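You operate a simulated robot arm through the tools that you are given. There is no shell and no other tool. Be economical: measure what you need, move in short steps, check, and stop when the job is done.

The job below is to be done with a simulated two-armed robot. You get a single attempt, and the scene is never put back.

TASK
Drop the 27 mm ring and then the 36 mm ring on the big pin and cap it.
Fine: the big pin goes into the big silver ring first; the big red cap goes on top.

Only the result counts: the job must be done as asked and must still hold three seconds after the hand-in. Knocking over, shifting, dropping, spilling or breaking anything else fails it. A push-on lid holds only when it is set on centred and level and pressed home; a screw cap is set on level and turned clockwise until tight.

THE ROBOT
Two 7-joint arms with two-finger parallel grippers on one trunk, on a base that drives. Base frame: it is fixed to the floor where the robot stands at the start and does not move with it; the origin is under the middle of the robot, x ahead of it, y to its left, z up. Lengths are in mm, angles in degrees, forces in N, time in s.
The left shoulder is at the start at [70, 163, 1245], the right one opposite. With the tool pointing down near the work surface each hand reaches from about 380 to 880 mm from the robot's upright axis, wherever it stands, measured 20 degrees to its own side. Places, roughly: hole in the big silver ring [1000, 1200, 1100]. Payload 3.43 kg a hand.
Tool frame (each hand has its own): the origin (TCP) lies between the finger pads and is the grasp point; the fingertips stand 34 mm ahead of it; z points along the fingers, y is the line along which they close. The gripper opens to 128 mm. The fingers are 24 mm wide and 12 mm thick; the gripper's body (48 by 130 mm) begins 96 mm behind the TCP.
Orientation is that of the tool frame in the base frame, as [roll, pitch, yaw] about the fixed x, y, z axes, in that order (R = Rz(yaw) Ry(pitch) Rx(roll)). With the fingers straight down and closing along the base's y, the tool's x points along the base's -x, its y along +y and its z along -z.

THE INTERFACE
- The arms move only by the tool send_rows. It takes "left_targets", "right_targets" or both (then of equal length, played together; a hand with none holds still); each is a list of rows, each an object (a shift or turn left out is 0, a gripper value left out holds the last) with "translation": the shift along the tool's x, y, z in units of 20 mm (1.0 is 20 mm), a list of three; "rotation": the turn, a rotation vector about the tool's x, y, z in units of 6 degrees (1.0 is 6 degrees), a list of three. In form: [{"translation": [x, y, z], "rotation": [ax, ay, az]}, ...]. A call has 1 to 10 rows; each row shifts and turns the commanded pose from where the row before left it, along the tool's axes as they then stand. "left_jaw" and "right_jaw" are, for a hand that has rows, the finger opening in mm, from 0 to 128, set as the call begins (left out, the last holds). A call with a number of a shift or a turn outside -1 to 1 is refused whole. Each row takes 0.2 s and may step no farther than 50 mm and 8.6 degrees from the row before; otherwise, or with a gripper value out of range, the whole call is refused. Where a pose cannot be reached the arm comes as near as it can. A force on the tool above 90 N (or 10 N above the force at the start of the call, whichever is more), or a blocked arm, ends the call early, and 0.2 s more pass. The fingers move at their own pace (about 153 mm/s each) and stop on an object; they squeeze with about 40 N. The grip force told is the motor's: it shows also when the fingers shut on nothing. Time passes only in rows, and 0.2 s behind the last, so rows that do not move let the fingers close. It gives the time, the measured TCP pose, the force on the tool (base axes), the opening and the grip force at its end, in the units of the frame above (readings bear some noise), with the torque about the TCP (base axes, N m) and any sound that the robot's microphone picked up, and new pictures: "pictures" is both (left out), scene, wrist or none (wrist: the cameras of the hands that moved).
- Cameras (640 x 400 px; columns grow to the right, rows downward): "scene" is now at [140.5, 19.4, 1501]; the picture's right is [0.22, -0.98, 0.00], its down [-0.30, -0.07, -0.95] and it looks along [0.93, 0.21, -0.31] (base axes); focal length 214 px, centre (320, 200). "left" rides on the left gripper at [76, 11, -160] in its tool frame; the picture's right is [-0.15, 0.99, 0.00], its down [-0.88, -0.13, -0.46] and it looks along [-0.45, -0.07, 0.89] (tool axes); focal length 234 px, centre (320, 200). "right" rides on the right gripper at [76, -11, -160] in its tool frame; the picture's right is [0.15, 0.99, 0.00], its down [-0.88, 0.13, -0.46] and it looks along [-0.45, 0.07, 0.89] (tool axes); focal length 234 px, centre (320, 200). There is no depth. A picture from a camera that has moved, and an enlarged one, comes with that camera's place and axes in the base frame and with its lens.
- lift_body(by): slides the trunk up (or, below 0, down) by that many mm; the arms and the scene camera ride with it, the base frame stays. It gives what a move gives, with no picture.
- drive_base(legs): drives the robot by 1 to 6 legs, each [ahead, left, turn to the left] in mm, mm and degrees, along the robot's own axes; the way and the turn of a leg run together, so that a leg with both is an arc; at most 1500 mm and 180 degrees a leg. The arms and the cameras ride along, it lands a little off, and it stops where it bumps. It gives what a move gives, and a new picture of the scene camera.
- turn_head(pan, tilt): turns the head with the scene camera to pan (to the left, within 86 degrees either way) and tilt (down, from -29 to 69), counted from straight ahead of the robot. It gives what a move gives, and a new picture of the scene camera.
- close_up(camera, box): a new picture of the part [left, top, right, bottom] of that camera's present view, enlarged. It takes no simulated time.
- hand_in(): hands the job in; it is judged then, once.

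Work in short steps. Places have to be worked out from the pictures, the camera data and where the tool is seen: move nearer, look again, correct. Check each grasp and each placing, and mend what went wrong. You have 120 turns and 260 pictures in all, those below and enlarged ones among them. Open the grippers and draw the arms clear of the work before you hand the job in, unless the task says otherwise; then end with one line.

The tools are called after "Call:" as a command line: name --argument value ..., lists and objects as JSON in quotes. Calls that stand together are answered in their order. send_rows: Moves the arms, as the interface text tells. Its arguments: {"type":"object","properties":{"left_targets":{"type":"array","items":{"type":"object","properties":{"translation":{"type":"array","items":{"type":"number"}},"rotation":{"type":"array","items":{"type":"number"}}}}},"left_jaw":{"type":"number"},"right_targets":{"type":"array","items":{"type":"object","properties":{"translation":{"type":"array","items":{"type":"number"}},"rotation":{"type":"array","items":{"type":"number"}}}}},"right_jaw":{"type":"number"},"pictures":{"type":"string","enum":["both","scene","wrist","none"]}},"required":[]} The other tools are called the same way: lift_body (by) slides the trunk up or down; drive_base (legs) drives the base; turn_head (pan, tilt) turns the head that bears the scene camera; close_up (camera, box) takes an enlarged picture of a part of a camera's view; hand_in () hands the job in.

At the start:

```text
t: 0.0
left_tool_pos: [464.6, 236.8, 1426.8]
left_orientation: [180.0, 0.0, -179.9]
left_force: [0.2, 0.3, 0.3]
left_moment: [0.01, 0.0, 0.02]
left_opening: 128.0
left_gripper_force: 0.1
right_tool_pos: [355.4, -60.3, 1484.7]
right_orientation: [180.0, -0.1, -180.0]
right_force: [0.0, -0.1, 0.1]
right_moment: [0.02, 0.0, -0.04]
right_opening: 128.0
right_gripper_force: 0.0
trunk travel left (down, up): [-725.0, 215.0]
robot x, y, heading: [-3.0, -0.8, 0.0]
head pan, tilt: [12.6, 17.8]
```

scene: 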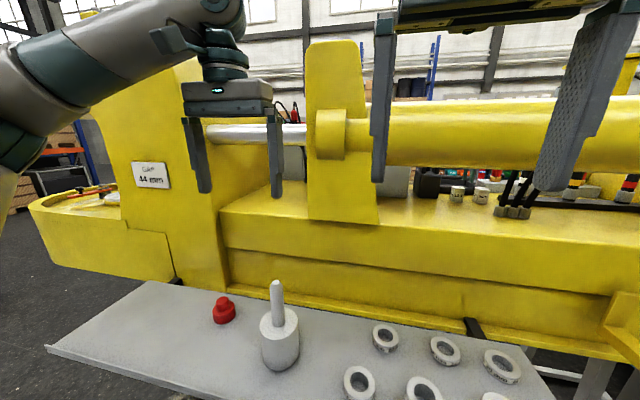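
right: 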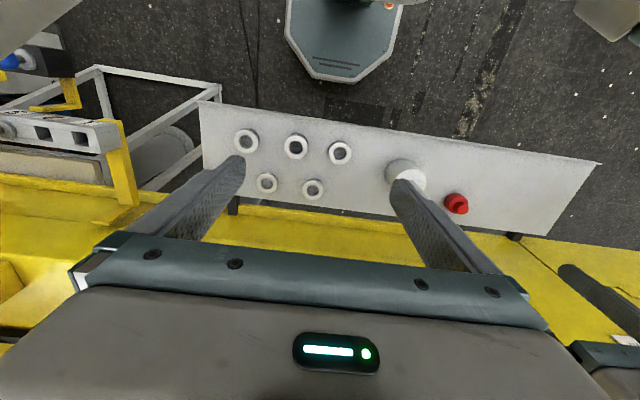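
left: 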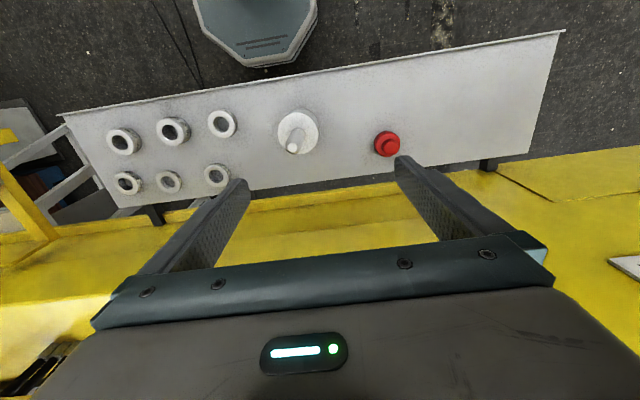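

The table ahead holds the pin (on a white drum), a red cap and six rings. I enlarge it to read the ring markings.

Call:
close_up --camera "scene" --box '[330, 300, 530, 400]'

Call:
close_up --camera "left" --box '[90, 90, 250, 210]'

Call:
close_up --camera "scene" --box '[190, 260, 330, 380]'

Call:
turn_head --pan 50 --tilt 20

```text
3.20 times, centred on (430, 350) of scene
camera zoom: at [140.5, 19.4, 1501.0], right [0.22, -0.98, 0.0], down [-0.3, -0.07, -0.95], along [0.93, 0.21, -0.31], focal length 686 px, centre (-32, -280)
```

zoom: 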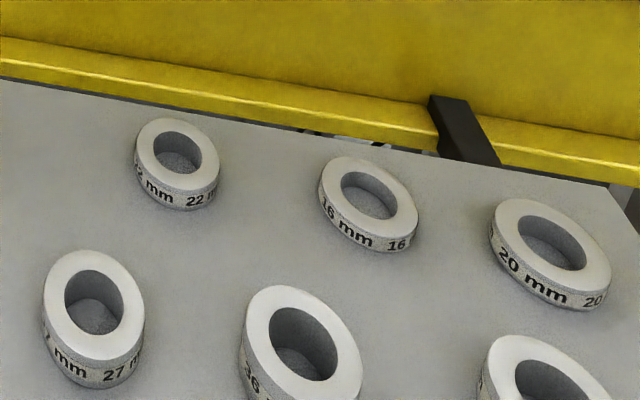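

```text
3.33 times, centred on (170, 150) of left
camera zoom: at [388.9, 247.6, 1585.0], right [0.15, 0.99, 0.0], down [0.88, -0.13, 0.46], along [0.45, -0.07, -0.89], focal length 781 px, centre (820, 367)
```

zoom: 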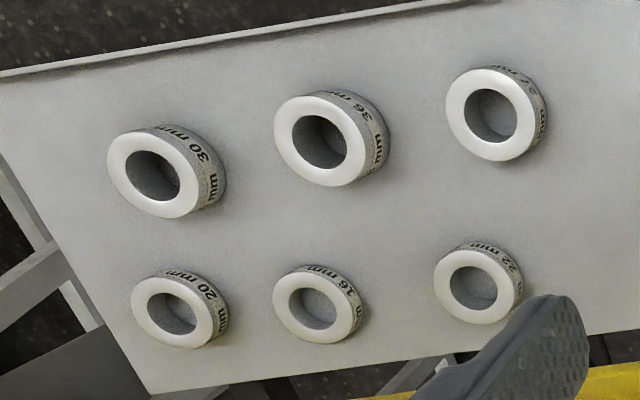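

```text
3.33 times, centred on (260, 320) of scene
camera zoom: at [140.5, 19.4, 1501.0], right [0.22, -0.98, 0.0], down [-0.3, -0.07, -0.95], along [0.93, 0.21, -0.31], focal length 715 px, centre (520, -200)
```

zoom: 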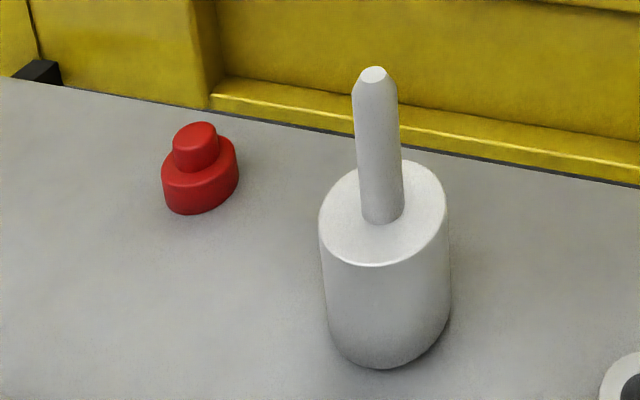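

```text
t: 1.0
left_tool_pos: [466.0, 236.3, 1426.1]
left_orientation: [-179.9, -0.1, -179.8]
left_force: [-0.3, 0.3, 0.2]
left_moment: [0.0, -0.01, -0.01]
left_opening: 128.1
left_gripper_force: 0.1
right_tool_pos: [356.7, -59.2, 1485.6]
right_orientation: [-180.0, 0.0, -179.9]
right_force: [0.1, 0.0, -0.3]
right_moment: [0.03, 0.03, 0.01]
right_opening: 128.1
right_gripper_force: 0.1
trunk travel left (down, up): [-725.0, 215.0]
robot x, y, heading: [-4.2, -0.6, 0.3]
head pan, tilt: [50.0, 20.0]
camera scene: at [109.3, 70.2, 1497.5], right [0.77, -0.64, 0.0], down [-0.22, -0.26, -0.94], along [0.6, 0.72, -0.34], focal length 214 px, centre (320, 200)
```

scene: 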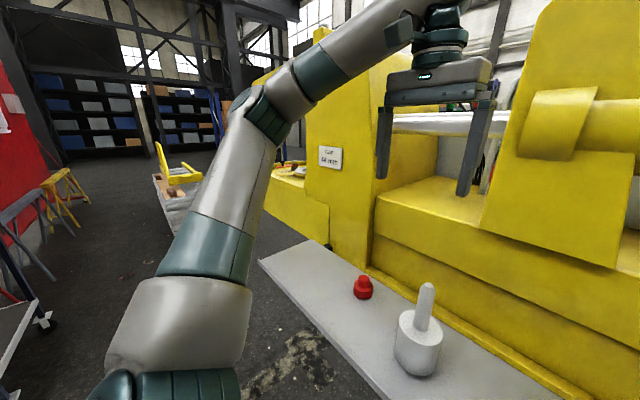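

I zoom on the sign and the area where the silver ring should appear (about px 315,183).

Call:
close_up --camera "scene" --box '[240, 110, 400, 210]'

Call:
close_up --camera "scene" --box '[340, 250, 480, 390]'

```text
4.00 times, centred on (320, 160) of scene
camera zoom: at [109.3, 70.2, 1497.5], right [0.77, -0.64, 0.0], down [-0.22, -0.26, -0.94], along [0.6, 0.72, -0.34], focal length 858 px, centre (320, 360)
```

zoom: 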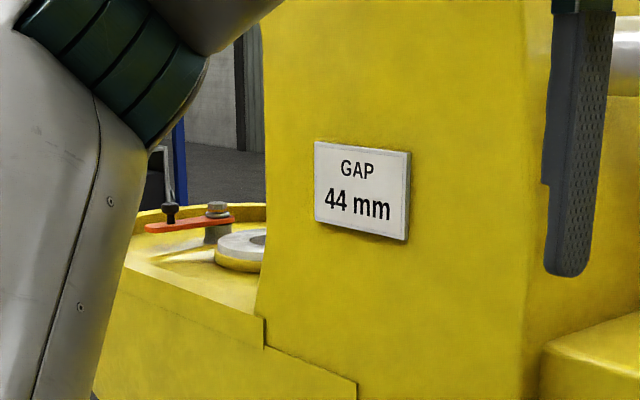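

```text
2.86 times, centred on (410, 320) of scene
camera zoom: at [109.3, 70.2, 1497.5], right [0.77, -0.64, 0.0], down [-0.22, -0.26, -0.94], along [0.6, 0.72, -0.34], focal length 613 px, centre (63, -143)
```

zoom: 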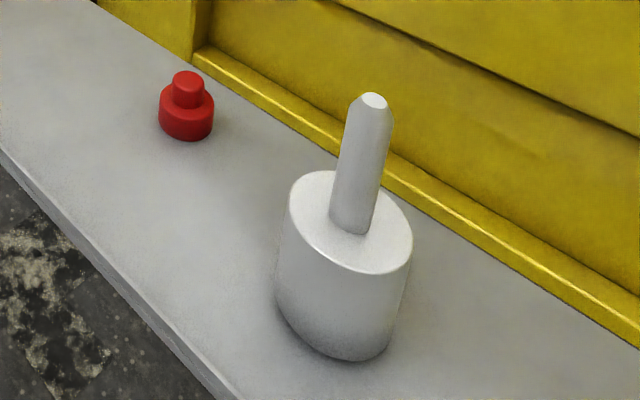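

The silver ring sits on the far-left block behind the post. I drive left to look at it before choosing the grasp on the pin.

Call:
drive_base --legs '[[0, 1100, 0]]'

Call:
turn_head --pan 0 --tilt 25

```text
t: 6.6
left_tool_pos: [441.2, 1334.2, 1426.2]
left_orientation: [180.0, 0.1, -178.2]
left_force: [0.1, 0.2, 0.1]
left_moment: [0.0, 0.01, 0.02]
left_opening: 128.1
left_gripper_force: 0.0
right_tool_pos: [341.4, 1034.8, 1486.0]
right_orientation: [-180.0, 0.0, -178.3]
right_force: [-0.3, -0.2, 0.3]
right_moment: [0.0, 0.0, 0.0]
right_opening: 127.9
right_gripper_force: 0.1
trunk travel left (down, up): [-725.0, 215.0]
robot x, y, heading: [-16.4, 1081.3, 1.9]
head pan, tilt: [50.0, 20.0]
camera scene: at [91.1, 1157.0, 1497.5], right [0.78, -0.62, 0.0], down [-0.21, -0.27, -0.94], along [0.58, 0.74, -0.34], focal length 214 px, centre (320, 200)
```

scene: 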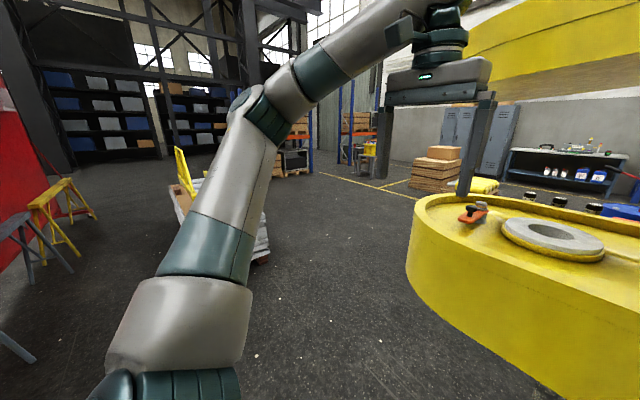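

```text
t: 7.8
left_tool_pos: [441.6, 1334.4, 1425.8]
left_orientation: [-180.0, 0.0, -178.2]
left_force: [-0.4, 0.0, 0.6]
left_moment: [0.0, -0.03, 0.03]
left_opening: 128.1
left_gripper_force: 0.0
right_tool_pos: [340.3, 1036.2, 1486.3]
right_orientation: [180.0, 0.1, -178.2]
right_force: [0.1, 0.5, 0.7]
right_moment: [-0.01, -0.04, -0.03]
right_opening: 128.0
right_gripper_force: 0.1
trunk travel left (down, up): [-725.0, 215.0]
robot x, y, heading: [-18.1, 1076.8, 1.6]
head pan, tilt: [0.0, 25.0]
camera scene: at [125.4, 1087.2, 1489.4], right [0.03, -1.0, 0.0], down [-0.42, -0.01, -0.91], along [0.91, 0.03, -0.42], focal length 214 px, centre (320, 200)
```

scene: 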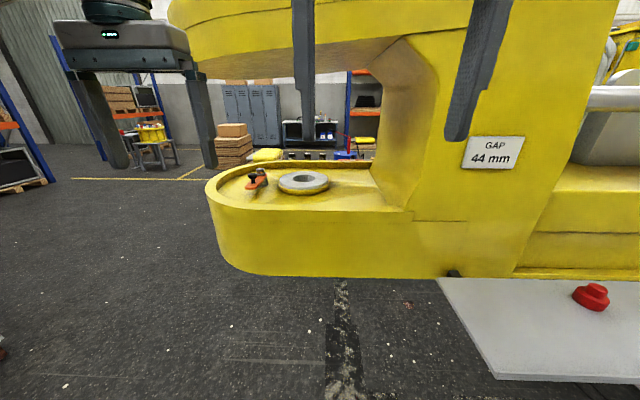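

The ring lies flat in a clevis-like throat with a yellow roof above. I zoom to judge ring size and headroom.

Call:
close_up --camera "scene" --box '[190, 130, 430, 280]'

Call:
turn_head --pan 0 --tilt -10

Call:
close_up --camera "left" --box '[0, 0, 640, 400]'

```text
2.67 times, centred on (310, 205) of scene
camera zoom: at [125.4, 1087.2, 1489.4], right [0.03, -1.0, 0.0], down [-0.42, -0.01, -0.91], along [0.91, 0.03, -0.42], focal length 572 px, centre (347, 187)
```

zoom: 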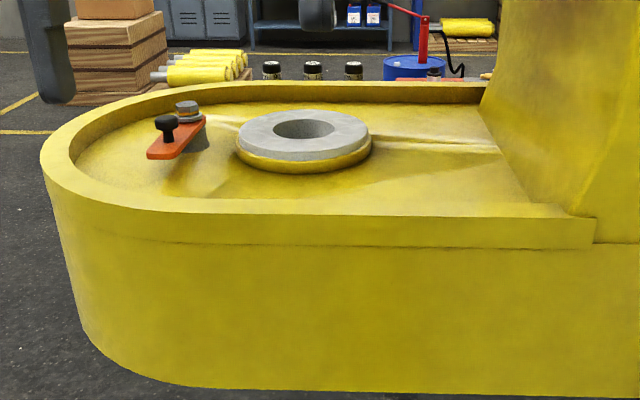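

```text
t: 8.8
left_tool_pos: [442.0, 1333.9, 1426.1]
left_orientation: [-179.9, 0.0, -178.2]
left_force: [0.0, -0.2, -0.5]
left_moment: [-0.03, -0.02, 0.01]
left_opening: 127.9
left_gripper_force: 0.0
right_tool_pos: [341.4, 1035.4, 1485.7]
right_orientation: [180.0, 0.0, -178.3]
right_force: [0.0, -0.2, -0.6]
right_moment: [0.01, 0.04, 0.04]
right_opening: 128.1
right_gripper_force: 0.2
trunk travel left (down, up): [-725.0, 215.0]
robot x, y, heading: [-17.9, 1084.3, 1.9]
head pan, tilt: [0.0, -10.0]
camera scene: at [117.6, 1086.9, 1544.9], right [0.03, -1.0, 0.0], down [0.17, 0.01, -0.98], along [0.98, 0.03, 0.17], focal length 214 px, centre (320, 200)
```

scene: 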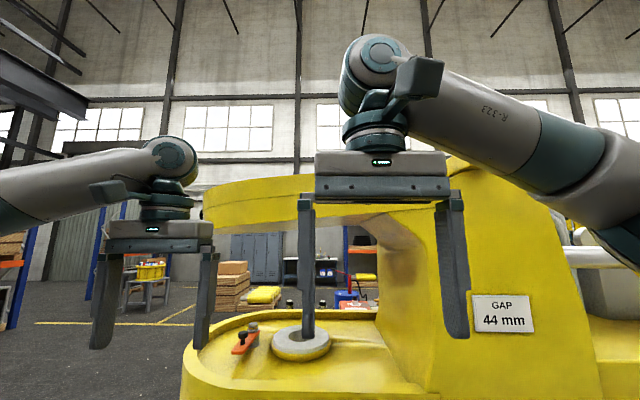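

```text
1.00 times, centred on (320, 200) of left
camera zoom: at [365.3, 1342.9, 1585.0], right [0.12, 0.99, 0.0], down [0.88, -0.1, 0.46], along [0.45, -0.05, -0.89], focal length 234 px, centre (320, 200)
```

zoom: 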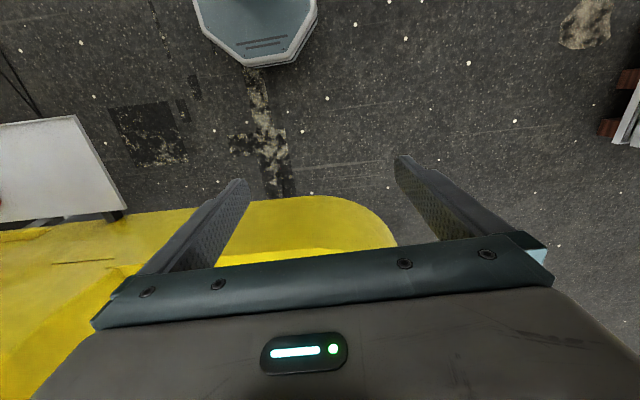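

The pin's drum should go into the ring hole, with the spindle up, under a roof. To triangulate ring and roof heights I lower the trunk for a vertical baseline and look again.

Call:
turn_head --pan 0 --tilt 10

Call:
lift_body --by -200

Call:
turn_head --pan 0 --tilt 10.5

```text
t: 9.6
left_tool_pos: [441.6, 1334.8, 1425.9]
left_orientation: [180.0, 0.0, -178.2]
left_force: [0.4, -0.3, -0.5]
left_moment: [0.0, 0.0, 0.02]
left_opening: 127.9
left_gripper_force: 0.1
right_tool_pos: [341.5, 1035.9, 1485.3]
right_orientation: [179.9, 0.0, -178.3]
right_force: [0.1, 0.2, -1.2]
right_moment: [0.0, 0.0, -0.03]
right_opening: 127.8
right_gripper_force: 0.0
trunk travel left (down, up): [-725.0, 215.0]
robot x, y, heading: [-14.1, 1082.4, 1.4]
head pan, tilt: [0.0, 10.0]
camera scene: at [126.2, 1087.2, 1513.8], right [0.03, -1.0, 0.0], down [-0.17, -0.01, -0.98], along [0.98, 0.03, -0.17], focal length 214 px, centre (320, 200)
```

scene: 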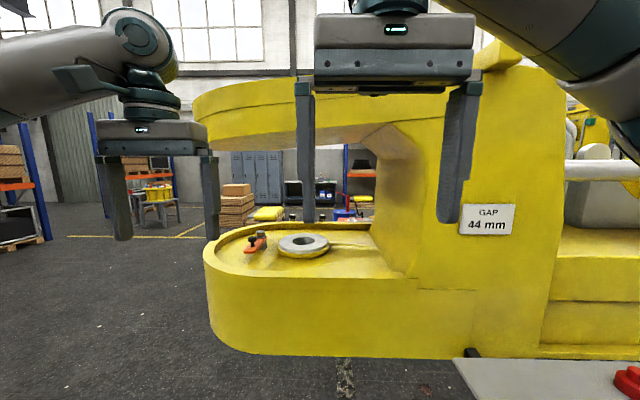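

```text
t: 11.8
left_tool_pos: [441.5, 1334.4, 1226.9]
left_orientation: [-180.0, 0.0, -178.3]
left_force: [-0.2, 0.0, 0.2]
left_moment: [-0.01, 0.0, 0.01]
left_opening: 128.1
left_gripper_force: 0.1
right_tool_pos: [340.2, 1035.8, 1285.5]
right_orientation: [-179.9, 0.0, -178.3]
right_force: [0.1, 0.3, 0.2]
right_moment: [0.04, -0.04, 0.01]
right_opening: 128.1
right_gripper_force: 0.0
trunk travel left (down, up): [-525.0, 415.0]
robot x, y, heading: [-14.1, 1081.9, 1.4]
head pan, tilt: [0.0, 10.0]
```

```text
t: 12.4
left_tool_pos: [441.9, 1334.9, 1225.1]
left_orientation: [179.9, 0.1, -178.2]
left_force: [0.4, -0.6, 0.0]
left_moment: [0.06, -0.03, -0.02]
left_opening: 127.9
left_gripper_force: 0.1
right_tool_pos: [341.2, 1034.7, 1286.4]
right_orientation: [-180.0, 0.1, -178.4]
right_force: [-0.6, 0.8, 0.4]
right_moment: [-0.01, 0.0, 0.01]
right_opening: 127.9
right_gripper_force: 0.0
trunk travel left (down, up): [-525.0, 415.0]
robot x, y, heading: [-15.9, 1082.7, 1.5]
head pan, tilt: [0.0, 10.5]
camera scene: at [126.2, 1087.2, 1312.9], right [0.03, -1.0, 0.0], down [-0.18, -0.01, -0.98], along [0.98, 0.03, -0.18], focal length 214 px, centre (320, 200)
```

scene: 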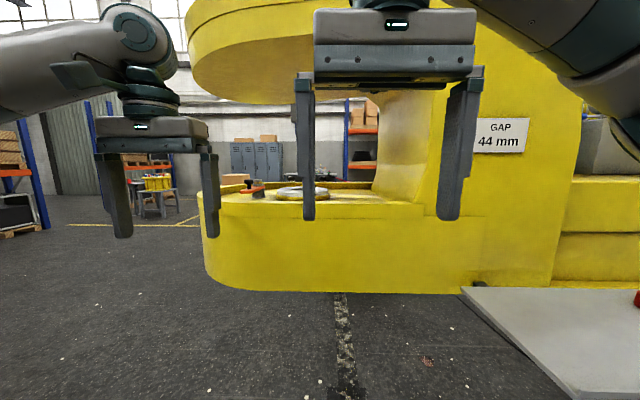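

Ring top works out at about (925, 1177, 1205) with the roof at about z 1565, so I'll work with a near-horizontal tool, camera upward. First I raise the trunk and roll the left hand 180° about its axis in steps.

Call:
lift_body --by 200

Call:
send_rows --left_targets '[{"rotation": [0, 0, 1]}, {"rotation": [0, 0, 1]}, {"rotation": [0, 0, 1]}, {"rotation": [0, 0, 1]}, {"rotation": [0, 0, 1]}, {"rotation": [0, 0, 1]}, {"rotation": [0, 0, 1]}, {"rotation": [0, 0, 1]}, {"rotation": [0, 0, 1]}, {"rotation": [0, 0, 1]}]' --pictures "none"

Call:
send_rows --left_targets '[{"rotation": [0, 0, 1]}, {"rotation": [0, 0, 1]}, {"rotation": [0, 0, 1]}, {"rotation": [0, 0, 1]}, {"rotation": [0, 0, 1]}, {"rotation": [0, 0, 1]}, {"rotation": [0, 0, 1]}, {"rotation": [0, 0, 1]}, {"rotation": [0, 0, 1]}, {"rotation": [0, 0, 1]}]' --pictures "none"

Call:
send_rows --left_targets '[{"rotation": [0, 0, 1]}, {"rotation": [0, 0, 1]}, {"rotation": [0, 0, 1]}, {"rotation": [0, 0, 1]}, {"rotation": [0, 0, 1]}, {"rotation": [0, 0, 1]}, {"rotation": [0, 0, 1]}, {"rotation": [0, 0, 1]}, {"rotation": [0, 0, 1]}, {"rotation": [0, 0, 0.7]}]' --pictures "scene"

```text
t: 14.6
left_tool_pos: [442.3, 1334.9, 1424.6]
left_orientation: [-180.0, 0.0, -178.2]
left_force: [-0.4, -0.1, -0.5]
left_moment: [0.0, -0.02, 0.0]
left_opening: 128.1
left_gripper_force: 0.1
right_tool_pos: [341.7, 1034.7, 1485.9]
right_orientation: [-180.0, 0.1, -178.3]
right_force: [0.1, 0.7, 0.0]
right_moment: [0.01, 0.0, 0.02]
right_opening: 127.7
right_gripper_force: 0.0
trunk travel left (down, up): [-725.0, 215.0]
robot x, y, heading: [-16.1, 1081.7, 1.8]
head pan, tilt: [0.0, 10.5]
```

```text
t: 16.8
left_tool_pos: [441.2, 1335.3, 1425.2]
left_orientation: [-179.9, -0.1, 121.6]
left_force: [-0.7, 0.0, 0.5]
left_moment: [-0.01, -0.02, 0.01]
left_opening: 127.7
left_gripper_force: 0.0
right_tool_pos: [341.4, 1035.5, 1485.3]
right_orientation: [-180.0, 0.0, -178.2]
right_force: [0.0, -0.7, 0.1]
right_moment: [0.0, 0.03, 0.01]
right_opening: 128.0
right_gripper_force: 0.1
trunk travel left (down, up): [-725.0, 215.0]
robot x, y, heading: [-17.4, 1084.0, 1.7]
head pan, tilt: [0.0, 10.5]
```

```text
t: 19.0
left_tool_pos: [443.0, 1333.4, 1426.6]
left_orientation: [180.0, 0.0, 61.7]
left_force: [0.4, 0.1, 0.3]
left_moment: [0.03, 0.0, 0.03]
left_opening: 128.1
left_gripper_force: 0.1
right_tool_pos: [341.2, 1033.9, 1485.4]
right_orientation: [179.9, -0.1, -178.2]
right_force: [-0.7, 0.2, 0.3]
right_moment: [-0.01, -0.04, -0.01]
right_opening: 127.8
right_gripper_force: 0.0
trunk travel left (down, up): [-725.0, 215.0]
robot x, y, heading: [-10.9, 1083.6, 1.7]
head pan, tilt: [0.0, 10.5]
```

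```text
t: 21.2
left_tool_pos: [441.2, 1335.5, 1424.1]
left_orientation: [-180.0, 0.0, 3.6]
left_force: [0.8, -0.4, 1.4]
left_moment: [0.0, -0.03, -0.02]
left_opening: 128.1
left_gripper_force: 0.1
right_tool_pos: [340.5, 1035.7, 1486.0]
right_orientation: [179.9, 0.1, -178.3]
right_force: [0.8, -0.2, -0.4]
right_moment: [0.0, -0.03, -0.01]
right_opening: 127.7
right_gripper_force: 0.0
trunk travel left (down, up): [-725.0, 215.0]
robot x, y, heading: [-13.4, 1084.3, 1.5]
head pan, tilt: [0.0, 10.5]
camera scene: at [126.4, 1087.3, 1512.9], right [0.03, -1.0, 0.0], down [-0.18, -0.01, -0.98], along [0.98, 0.03, -0.18], focal length 214 px, centre (320, 200)
```

scene: 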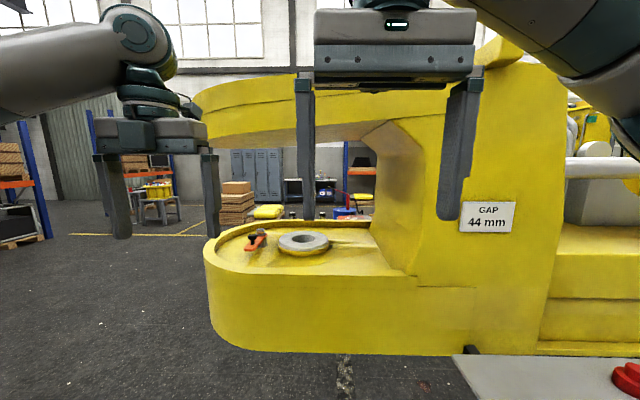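

Roll worked. Now I drive back to stand off from the table (target about x=-230, y=20) and then tip the tool forward.

Call:
drive_base --legs '[[-245, -1055, -1.6]]'

Call:
turn_head --pan 0 --tilt 38

```text
t: 26.5
left_tool_pos: [212.5, 309.7, 1424.8]
left_orientation: [180.0, 0.1, 1.8]
left_force: [0.2, -0.4, -0.5]
left_moment: [0.0, 0.0, 0.0]
left_opening: 127.9
left_gripper_force: 0.2
right_tool_pos: [102.8, 14.9, 1486.2]
right_orientation: [180.0, 0.0, 179.9]
right_force: [-1.3, -0.4, 0.2]
right_moment: [-0.03, -0.02, 0.0]
right_opening: 128.1
right_gripper_force: 0.0
trunk travel left (down, up): [-725.0, 215.0]
robot x, y, heading: [-251.3, 69.5, -0.3]
head pan, tilt: [0.0, 10.5]
camera scene: at [-109.8, 72.2, 1512.9], right [0.0, -1.0, 0.0], down [-0.18, 0.0, -0.98], along [0.98, 0.0, -0.18], focal length 214 px, centre (320, 200)
```

scene: 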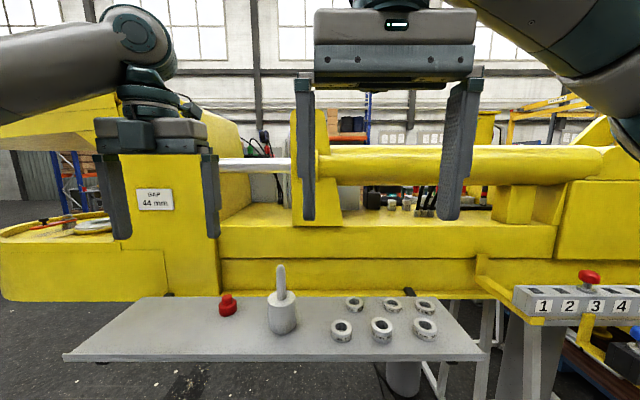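

```text
t: 27.4
left_tool_pos: [212.5, 309.0, 1425.1]
left_orientation: [179.9, -0.1, 1.9]
left_force: [-0.5, -0.1, 0.0]
left_moment: [0.0, -0.03, -0.01]
left_opening: 128.0
left_gripper_force: 0.0
right_tool_pos: [102.7, 14.7, 1485.7]
right_orientation: [-180.0, -0.1, 179.9]
right_force: [-0.4, -0.2, 0.0]
right_moment: [-0.01, 0.0, 0.01]
right_opening: 128.2
right_gripper_force: 0.0
trunk travel left (down, up): [-725.0, 215.0]
robot x, y, heading: [-250.5, 69.0, 0.1]
head pan, tilt: [0.0, 38.0]
camera scene: at [-116.7, 71.6, 1469.1], right [0.0, -1.0, 0.0], down [-0.62, 0.0, -0.79], along [0.79, 0.0, -0.62], focal length 214 px, centre (320, 200)
```

scene: 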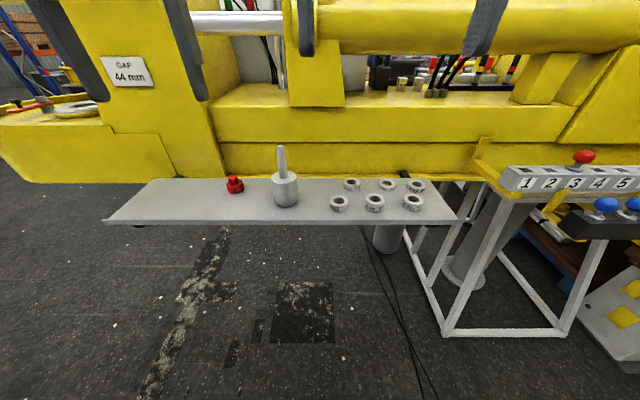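

Pin: base about (458,187,1000), drum top about 1105, spindle top about 1210. I move the left hand forward and across, then tip it by 70°.

Call:
send_rows --left_targets '[{"translation": [0.9, 0.89, 0]}, {"translation": [0.9, 0.89, 0]}, {"translation": [0.9, 0.89, 0]}, {"translation": [0.9, 0.89, 0]}, {"translation": [0.9, 0.89, 0]}, {"translation": [0.9, 0.89, 0]}, {"translation": [0.9, 0.89, 0]}]' --left_jaw 80 --pictures "none"

Call:
send_rows --left_targets '[{"rotation": [0, 1, 0]}, {"rotation": [0, 1, 0]}, {"rotation": [0, 1, 0]}, {"rotation": [0, 1, 0]}, {"rotation": [0, 1, 0]}, {"rotation": [0, 1, 0]}, {"rotation": [0, 1, 0]}, {"rotation": [0, 1, 0]}, {"rotation": [0, 1, 0]}, {"rotation": [0, 1, 0]}]' --pictures "both"

```text
t: 29.0
left_tool_pos: [344.1, 182.5, 1422.3]
left_orientation: [-179.9, 0.1, 1.9]
left_force: [0.5, -0.3, 0.0]
left_moment: [0.04, -0.02, 0.01]
left_opening: 79.7
left_gripper_force: 0.0
right_tool_pos: [104.9, 10.0, 1484.8]
right_orientation: [179.8, -0.1, 179.9]
right_force: [-0.1, -0.1, -0.6]
right_moment: [0.04, 0.02, -0.01]
right_opening: 128.3
right_gripper_force: 0.1
trunk travel left (down, up): [-725.0, 215.0]
robot x, y, heading: [-253.2, 73.8, -0.3]
head pan, tilt: [0.0, 38.0]
```

```text
t: 31.2
left_tool_pos: [343.7, 189.1, 1424.3]
left_orientation: [180.0, -60.1, 2.0]
left_force: [0.1, -0.4, -0.1]
left_moment: [0.03, 0.02, -0.01]
left_opening: 80.2
left_gripper_force: 0.2
right_tool_pos: [103.6, 13.9, 1486.0]
right_orientation: [180.0, 0.0, 179.9]
right_force: [0.8, -0.1, -0.3]
right_moment: [0.0, 0.01, 0.02]
right_opening: 128.1
right_gripper_force: 0.0
trunk travel left (down, up): [-725.0, 215.0]
robot x, y, heading: [-251.4, 73.6, -0.1]
head pan, tilt: [0.0, 38.0]
camera scene: at [-116.7, 71.9, 1469.1], right [0.0, -1.0, 0.0], down [-0.62, 0.0, -0.79], along [0.79, 0.0, -0.62], focal length 214 px, centre (320, 200)
camera left: at [242.6, 174.5, 1569.2], right [-0.04, -0.99, -0.13], down [-0.84, 0.1, -0.54], along [0.54, 0.08, -0.83], focal length 234 px, centre (320, 200)
```

scene: 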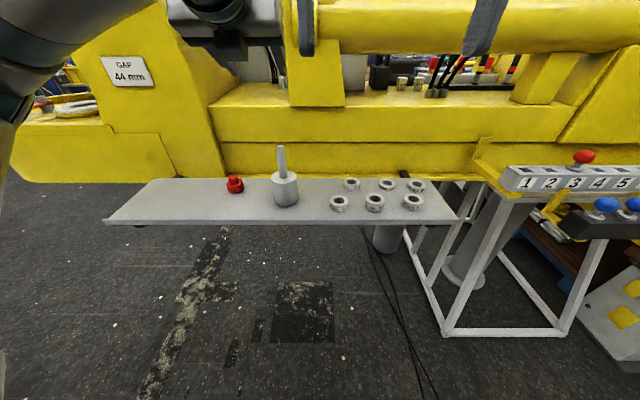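
left: 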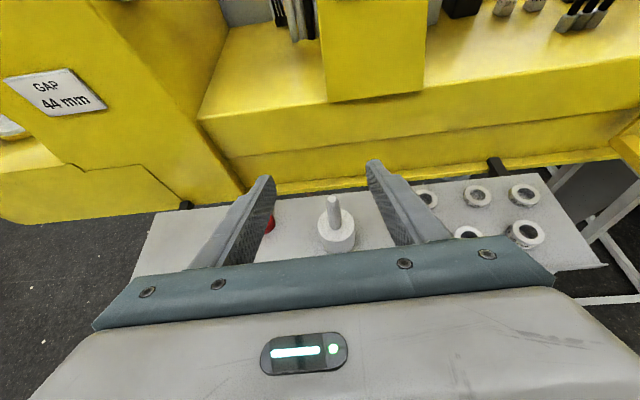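

The view is good; pin at about (474,189). I complete the tilt to 70° and descend in front of the spindle (TCP to about 380,187,1165).

Call:
send_rows --left_targets '[{"rotation": [0, 0.83, 0]}, {"rotation": [0, 0.83, 0]}, {"translation": [-0.97, 0, 0.5]}, {"translation": [-0.97, 0, 0.5]}, {"translation": [-0.97, 0, 0.5]}, {"translation": [-0.97, 0, 0.5]}, {"translation": [-0.97, 0, 0.5]}, {"translation": [-0.97, 0, 0.5]}, {"translation": [-0.97, 0, 0.5]}, {"translation": [-0.97, 0, 0.5]}]' --pictures "none"

Call:
send_rows --left_targets '[{"translation": [-0.97, 0, 0.5]}, {"translation": [-0.97, 0, 0.5]}, {"translation": [-0.97, 0, 0.5]}, {"translation": [-0.97, 0, 0.5]}]' --pictures "both"

```text
t: 33.4
left_tool_pos: [366.0, 192.3, 1250.7]
left_orientation: [179.7, -69.9, 2.1]
left_force: [-0.4, 0.5, 0.0]
left_moment: [-0.01, -0.01, -0.01]
left_opening: 80.3
left_gripper_force: 0.0
right_tool_pos: [103.9, 12.3, 1485.5]
right_orientation: [-180.0, 0.0, 179.8]
right_force: [-0.4, -0.6, -0.4]
right_moment: [-0.01, 0.04, -0.01]
right_opening: 128.0
right_gripper_force: 0.1
trunk travel left (down, up): [-725.0, 215.0]
robot x, y, heading: [-250.0, 73.9, -0.1]
head pan, tilt: [0.0, 38.0]
```

```text
t: 34.4
left_tool_pos: [375.0, 190.3, 1165.1]
left_orientation: [179.7, -70.0, 2.0]
left_force: [0.0, -1.3, 0.0]
left_moment: [0.0, 0.01, 0.01]
left_opening: 80.0
left_gripper_force: 0.1
right_tool_pos: [103.3, 14.4, 1486.5]
right_orientation: [179.9, -0.1, 179.9]
right_force: [0.2, 0.0, 0.1]
right_moment: [0.01, 0.0, -0.03]
right_opening: 127.8
right_gripper_force: 0.0
trunk travel left (down, up): [-725.0, 215.0]
robot x, y, heading: [-251.5, 74.6, 0.1]
head pan, tilt: [0.0, 38.0]
camera scene: at [-116.0, 72.0, 1469.0], right [0.0, -1.0, 0.0], down [-0.62, 0.0, -0.79], along [0.79, 0.0, -0.62], focal length 214 px, centre (320, 200)
camera left: at [252.1, 176.1, 1290.4], right [-0.02, -0.99, -0.14], down [-0.73, 0.11, -0.67], along [0.68, 0.09, -0.73], focal length 234 px, centre (320, 200)
```

scene: 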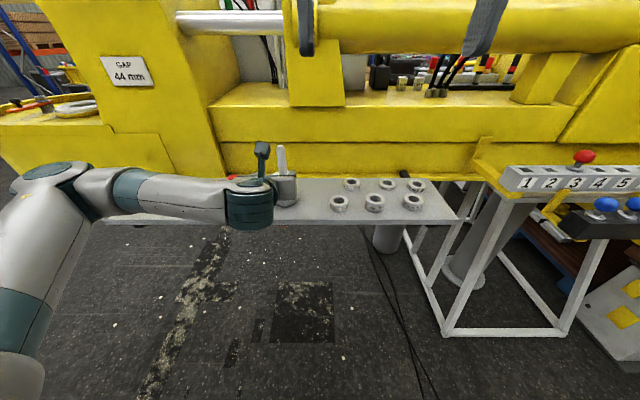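
left: 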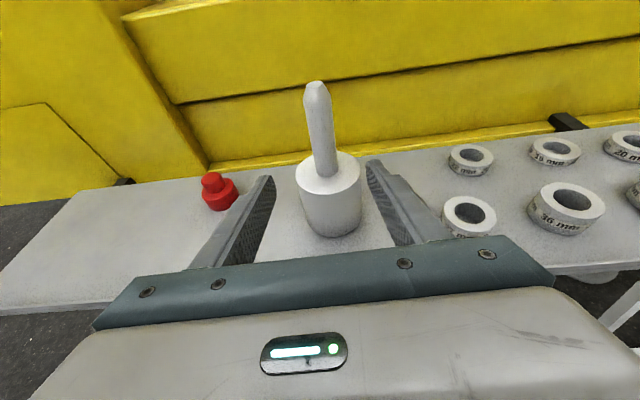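

The spindle is at about (463,188). I advance horizontally 88 mm so that it sits between the pads.

Call:
send_rows --left_targets '[{"translation": [0.3, 0.05, 0.83]}, {"translation": [0.3, 0.05, 0.83]}, {"translation": [0.3, 0.05, 0.83]}, {"translation": [0.3, 0.05, 0.83]}, {"translation": [0.3, 0.05, 0.83]}]' --pictures "wrist"

```text
t: 35.6
left_tool_pos: [465.3, 186.9, 1163.5]
left_orientation: [180.0, -69.9, 1.8]
left_force: [0.3, 0.8, -0.1]
left_moment: [-0.02, 0.01, 0.0]
left_opening: 80.0
left_gripper_force: 0.0
right_tool_pos: [104.2, 13.5, 1485.3]
right_orientation: [-180.0, -0.1, 179.8]
right_force: [0.2, 0.0, -1.1]
right_moment: [-0.03, 0.05, 0.0]
right_opening: 128.0
right_gripper_force: 0.1
trunk travel left (down, up): [-725.0, 215.0]
robot x, y, heading: [-252.6, 71.2, -0.1]
head pan, tilt: [0.0, 38.0]
camera left: at [341.5, 171.6, 1288.6], right [-0.02, -0.99, -0.14], down [-0.73, 0.11, -0.67], along [0.68, 0.09, -0.73], focal length 234 px, centre (320, 200)
```

left: 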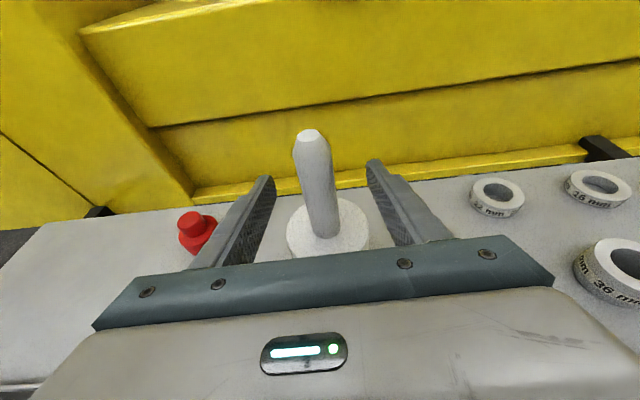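

The spindle is centred between the pads at (469,187). I close the fingers.

Call:
send_rows --left_targets '[{"translation": [0.05, 0, 0.15]}, {}, {}, {}]' --left_jaw 0 --pictures "wrist"

```text
t: 36.6
left_tool_pos: [467.2, 187.0, 1163.4]
left_orientation: [179.9, -70.1, 1.9]
left_force: [-1.5, 2.5, 0.0]
left_moment: [0.72, -0.02, 0.11]
left_opening: 26.9
left_gripper_force: 39.9
right_tool_pos: [103.4, 12.8, 1485.0]
right_orientation: [179.9, 0.0, 179.9]
right_force: [-0.1, -0.8, -0.5]
right_moment: [0.01, 0.03, 0.0]
right_opening: 128.1
right_gripper_force: 0.1
trunk travel left (down, up): [-725.0, 215.0]
robot x, y, heading: [-250.4, 70.5, 0.0]
head pan, tilt: [0.0, 38.0]
camera left: at [343.7, 171.8, 1289.4], right [-0.02, -0.99, -0.14], down [-0.73, 0.11, -0.67], along [0.68, 0.09, -0.73], focal length 234 px, centre (320, 200)
```

left: 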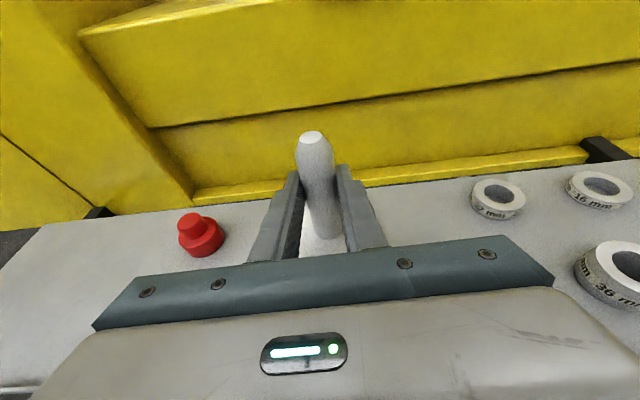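

Gripped: the spindle is 27 mm thick. I lift straight up by 60 mm and look.

Call:
send_rows --left_targets '[{"translation": [0.3, 0, -0.11]}, {"translation": [0.8, 0, -0.29]}, {"translation": [0.86, 0, -0.31]}, {"translation": [0.86, 0, -0.31]}, {}]' --pictures "both"

```text
t: 37.8
left_tool_pos: [469.1, 186.1, 1222.1]
left_orientation: [179.9, -69.8, 1.9]
left_force: [0.4, -0.3, -11.4]
left_moment: [0.01, 0.16, 0.02]
left_opening: 27.5
left_gripper_force: 40.5
right_tool_pos: [105.1, 12.4, 1485.0]
right_orientation: [-179.9, -0.1, 180.0]
right_force: [-0.9, -0.5, 0.5]
right_moment: [0.0, 0.01, 0.06]
right_opening: 128.1
right_gripper_force: 0.0
trunk travel left (down, up): [-725.0, 215.0]
robot x, y, heading: [-252.3, 75.1, -0.1]
head pan, tilt: [0.0, 38.0]
camera scene: at [-115.2, 71.8, 1468.8], right [0.0, -1.0, 0.0], down [-0.62, 0.0, -0.79], along [0.79, 0.0, -0.62], focal length 214 px, centre (320, 200)
camera left: at [346.2, 171.1, 1348.8], right [-0.02, -0.99, -0.14], down [-0.73, 0.11, -0.67], along [0.68, 0.09, -0.73], focal length 234 px, centre (320, 200)
```

scene: 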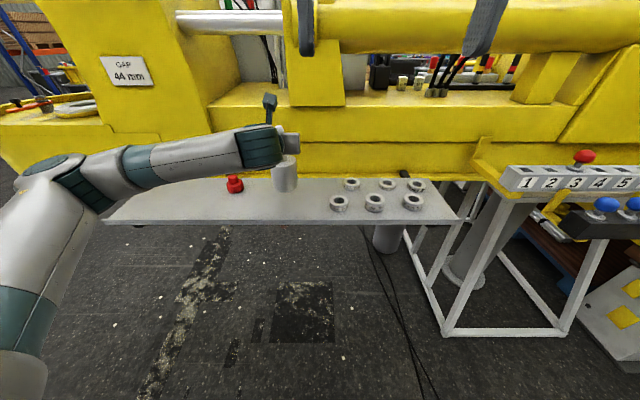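
left: 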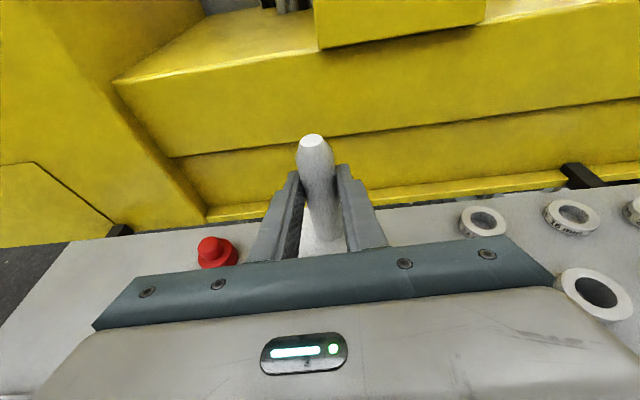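

Weight is about 1.2 kg and the pin hangs plumb, its bottom at TCP−163. I raise it to transport height and drive to a stand-off in front of the silver ring.

Call:
send_rows --left_targets '[{"translation": [0.94, 0, -0.342]}, {"translation": [0.94, 0, -0.342]}, {"translation": [0.94, 0, -0.342]}, {"translation": [0.94, 0, -0.342]}, {"translation": [0.94, 0, -0.342]}, {"translation": [0.94, 0, -0.342]}, {"translation": [0.94, 0, -0.342]}, {"translation": [0.94, 0, -0.342]}]' --pictures "none"

Call:
drive_base --legs '[[0, 1060, 0], [150, 0, 0]]'

Call:
turn_head --pan 0 --tilt 20

```text
t: 39.6
left_tool_pos: [469.5, 185.0, 1383.8]
left_orientation: [179.9, -69.8, 1.8]
left_force: [-0.2, -0.8, -11.5]
left_moment: [-0.05, 0.14, 0.0]
left_opening: 27.6
left_gripper_force: 40.4
right_tool_pos: [104.2, 11.9, 1485.2]
right_orientation: [-180.0, -0.1, 179.9]
right_force: [-0.2, 0.4, 0.0]
right_moment: [-0.02, 0.0, 0.0]
right_opening: 128.0
right_gripper_force: 0.1
trunk travel left (down, up): [-725.0, 215.0]
robot x, y, heading: [-255.2, 73.2, -0.3]
head pan, tilt: [0.0, 38.0]
```

```text
t: 46.1
left_tool_pos: [585.1, 1292.9, 1384.4]
left_orientation: [179.8, -70.0, 4.2]
left_force: [0.1, -0.3, -10.5]
left_moment: [0.0, 0.17, 0.01]
left_opening: 27.4
left_gripper_force: 39.8
right_tool_pos: [227.5, 1105.6, 1486.1]
right_orientation: [180.0, 0.0, -177.7]
right_force: [0.2, 0.5, 0.4]
right_moment: [0.01, -0.04, 0.0]
right_opening: 128.2
right_gripper_force: 0.0
trunk travel left (down, up): [-725.0, 215.0]
robot x, y, heading: [-129.7, 1148.3, 2.3]
head pan, tilt: [0.0, 38.0]
camera scene: at [6.2, 1155.1, 1469.2], right [0.04, -1.0, 0.0], down [-0.61, -0.02, -0.79], along [0.79, 0.03, -0.62], focal length 214 px, centre (320, 200)
```

scene: 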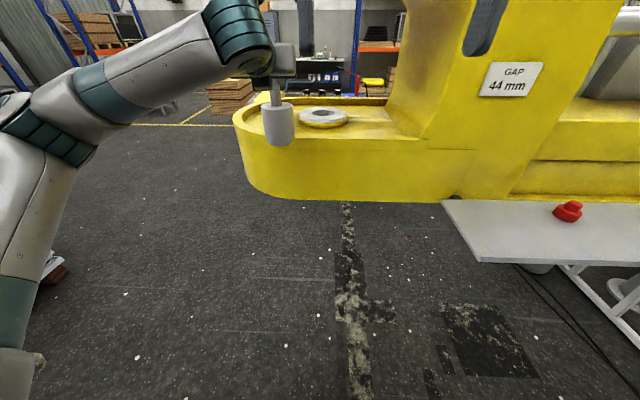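

```text
t: 46.9
left_tool_pos: [588.8, 1292.1, 1381.9]
left_orientation: [179.8, -69.7, 4.1]
left_force: [0.2, 0.4, -10.8]
left_moment: [-0.02, 0.11, 0.01]
left_opening: 27.1
left_gripper_force: 39.9
right_tool_pos: [233.0, 1105.5, 1485.6]
right_orientation: [180.0, 0.0, -177.7]
right_force: [-0.1, 0.1, 0.2]
right_moment: [0.0, -0.01, -0.03]
right_opening: 128.0
right_gripper_force: 0.1
trunk travel left (down, up): [-725.0, 215.0]
robot x, y, heading: [-132.9, 1154.6, 2.2]
head pan, tilt: [0.0, 20.0]
camera scene: at [16.9, 1155.4, 1497.0], right [0.04, -1.0, 0.0], down [-0.34, -0.01, -0.94], along [0.94, 0.04, -0.34], focal length 214 px, centre (320, 200)
```

scene: 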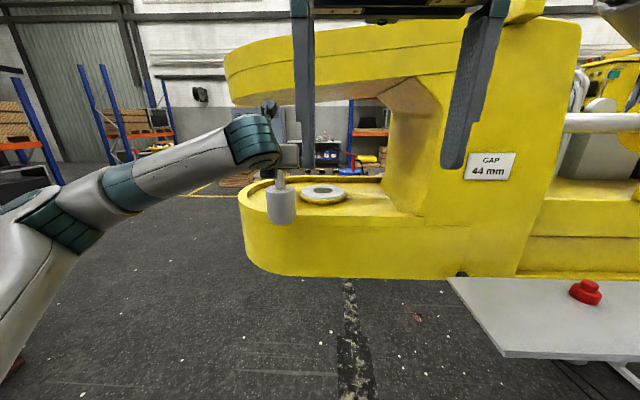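

I look through the left wrist camera and enlarge the ring from the scene camera to place the hole accurately.

Call:
close_up --camera "left" --box '[160, 0, 640, 300]'

Call:
close_up --camera "scene" --box '[250, 160, 410, 260]'

```text
1.33 times, centred on (400, 150) of left
camera zoom: at [467.1, 1271.9, 1507.6], right [0.02, -0.99, -0.14], down [-0.74, 0.08, -0.67], along [0.67, 0.11, -0.73], focal length 312 px, centre (213, 267)
```

zoom: 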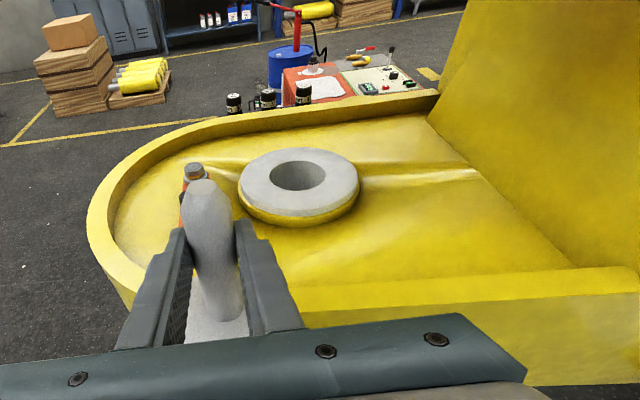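

```text
4.00 times, centred on (330, 210) of scene
camera zoom: at [16.9, 1155.4, 1497.0], right [0.04, -1.0, 0.0], down [-0.34, -0.01, -0.94], along [0.94, 0.04, -0.34], focal length 858 px, centre (280, 160)
```

zoom: 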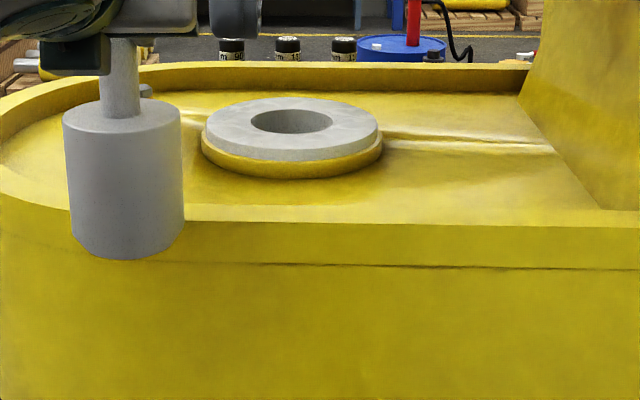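

Hole ≈ (927,1178), ring top z ≈ 1210, hole ≈ 94 mm, drum ≈ 85 mm. I raise 13 mm more and drive closer, still short of the block.

Call:
send_rows --left_targets '[{"translation": [0.61, 0, -0.22]}]' --pictures "none"

Call:
drive_base --legs '[[130, -85, -2.2]]'

Call:
close_up --camera "left" --box '[160, 0, 640, 300]'

Call:
close_up --camera "scene" --box '[220, 60, 460, 260]'

```text
t: 47.3
left_tool_pos: [588.3, 1291.5, 1397.1]
left_orientation: [179.7, -69.9, 4.3]
left_force: [0.6, 0.4, -10.5]
left_moment: [-0.01, 0.16, 0.01]
left_opening: 27.7
left_gripper_force: 40.4
right_tool_pos: [229.0, 1105.0, 1486.5]
right_orientation: [-180.0, 0.0, -177.8]
right_force: [-0.2, -0.9, -0.1]
right_moment: [-0.02, 0.0, 0.0]
right_opening: 127.8
right_gripper_force: 0.2
trunk travel left (down, up): [-725.0, 215.0]
robot x, y, heading: [-128.4, 1151.2, 2.2]
head pan, tilt: [0.0, 20.0]
```

```text
t: 48.7
left_tool_pos: [721.2, 1184.1, 1397.2]
left_orientation: [179.6, -70.0, 2.4]
left_force: [-1.5, 1.2, -10.5]
left_moment: [0.03, 0.12, -0.01]
left_opening: 27.6
left_gripper_force: 40.0
right_tool_pos: [357.4, 1010.6, 1485.9]
right_orientation: [-179.9, 0.2, -179.8]
right_force: [-0.6, 0.5, 0.7]
right_moment: [-0.01, -0.04, -0.03]
right_opening: 127.9
right_gripper_force: 0.1
trunk travel left (down, up): [-725.0, 215.0]
robot x, y, heading: [2.4, 1065.4, -0.1]
head pan, tilt: [0.0, 20.0]
camera scene: at [144.2, 1068.1, 1497.6], right [0.0, -1.0, 0.0], down [-0.34, 0.0, -0.94], along [0.94, 0.0, -0.34], focal length 214 px, centre (320, 200)
```

scene: 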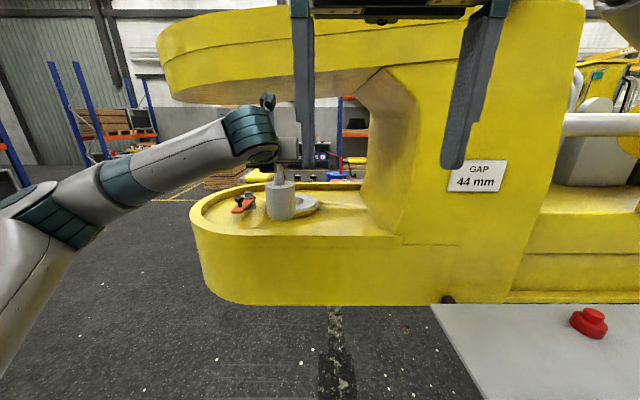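

```text
1.33 times, centred on (400, 150) of left
camera zoom: at [598.0, 1168.9, 1522.4], right [-0.02, -0.99, -0.14], down [-0.73, 0.1, -0.67], along [0.68, 0.09, -0.73], focal length 312 px, centre (213, 267)
```

zoom: 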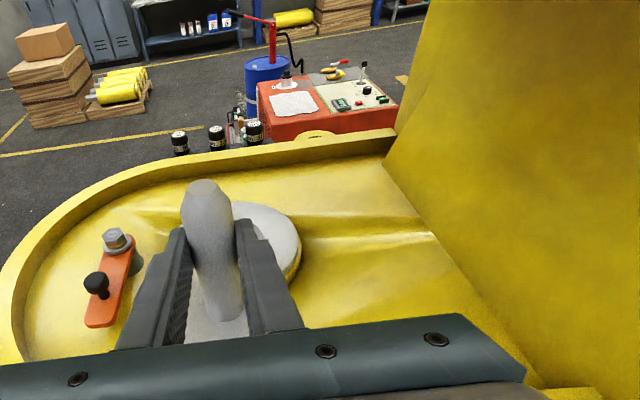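

```text
2.00 times, centred on (340, 160) of scene
camera zoom: at [144.2, 1068.1, 1497.6], right [0.0, -1.0, 0.0], down [-0.34, 0.0, -0.94], along [0.94, 0.0, -0.34], focal length 429 px, centre (280, 280)
```

zoom: 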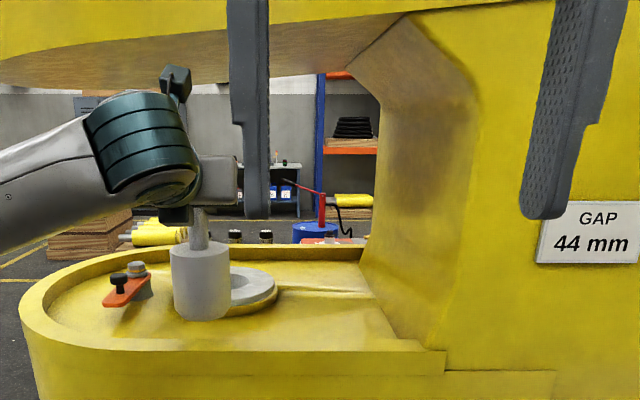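

The pin now hides the hole from the wrist camera. I slide the hand 110 mm to the left to see past it at close range.

Call:
send_rows --left_targets '[{"translation": [0, -1, 0]}, {"translation": [0, -1, 0]}, {"translation": [0, -1, 0]}, {"translation": [0, -1, 0]}, {"translation": [0, -1, 0]}, {"translation": [0, -0.5, 0]}, {}]' --pictures "none"

Call:
close_up --camera "left" --box '[300, 50, 620, 250]'

Call:
close_up --camera "scene" --box '[240, 160, 400, 260]'

```text
t: 50.3
left_tool_pos: [719.4, 1291.6, 1395.1]
left_orientation: [179.9, -69.9, 2.1]
left_force: [-0.3, 0.8, -10.5]
left_moment: [0.0, 0.14, 0.02]
left_opening: 27.4
left_gripper_force: 40.3
right_tool_pos: [359.7, 1009.1, 1485.7]
right_orientation: [180.0, 0.0, -179.8]
right_force: [-0.8, 0.6, -0.7]
right_moment: [0.01, 0.02, -0.01]
right_opening: 128.0
right_gripper_force: 0.1
trunk travel left (down, up): [-725.0, 215.0]
robot x, y, heading: [0.8, 1066.0, -0.0]
head pan, tilt: [0.0, 20.0]
```

```text
2.00 times, centred on (460, 150) of left
camera zoom: at [595.9, 1276.6, 1520.8], right [-0.02, -0.99, -0.14], down [-0.73, 0.1, -0.67], along [0.68, 0.09, -0.73], focal length 468 px, centre (40, 300)
```

zoom: 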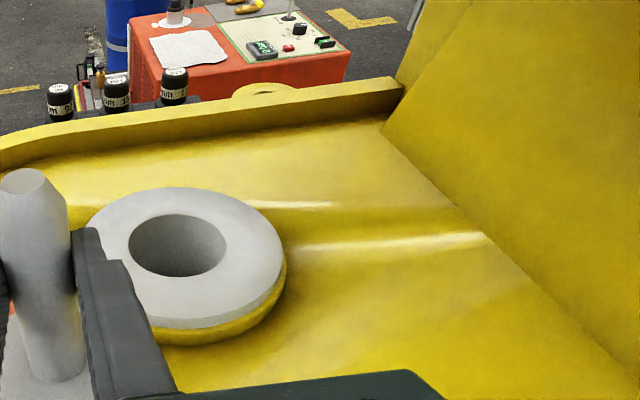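

```text
4.00 times, centred on (320, 210) of scene
camera zoom: at [146.6, 1066.4, 1497.3], right [0.0, -1.0, 0.0], down [-0.34, 0.0, -0.94], along [0.94, 0.0, -0.34], focal length 858 px, centre (320, 160)
```

zoom: 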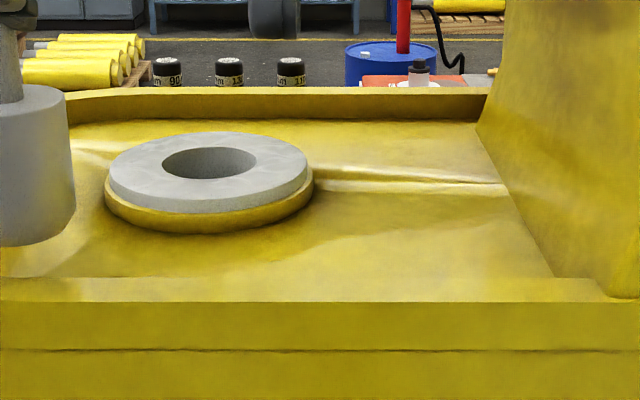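

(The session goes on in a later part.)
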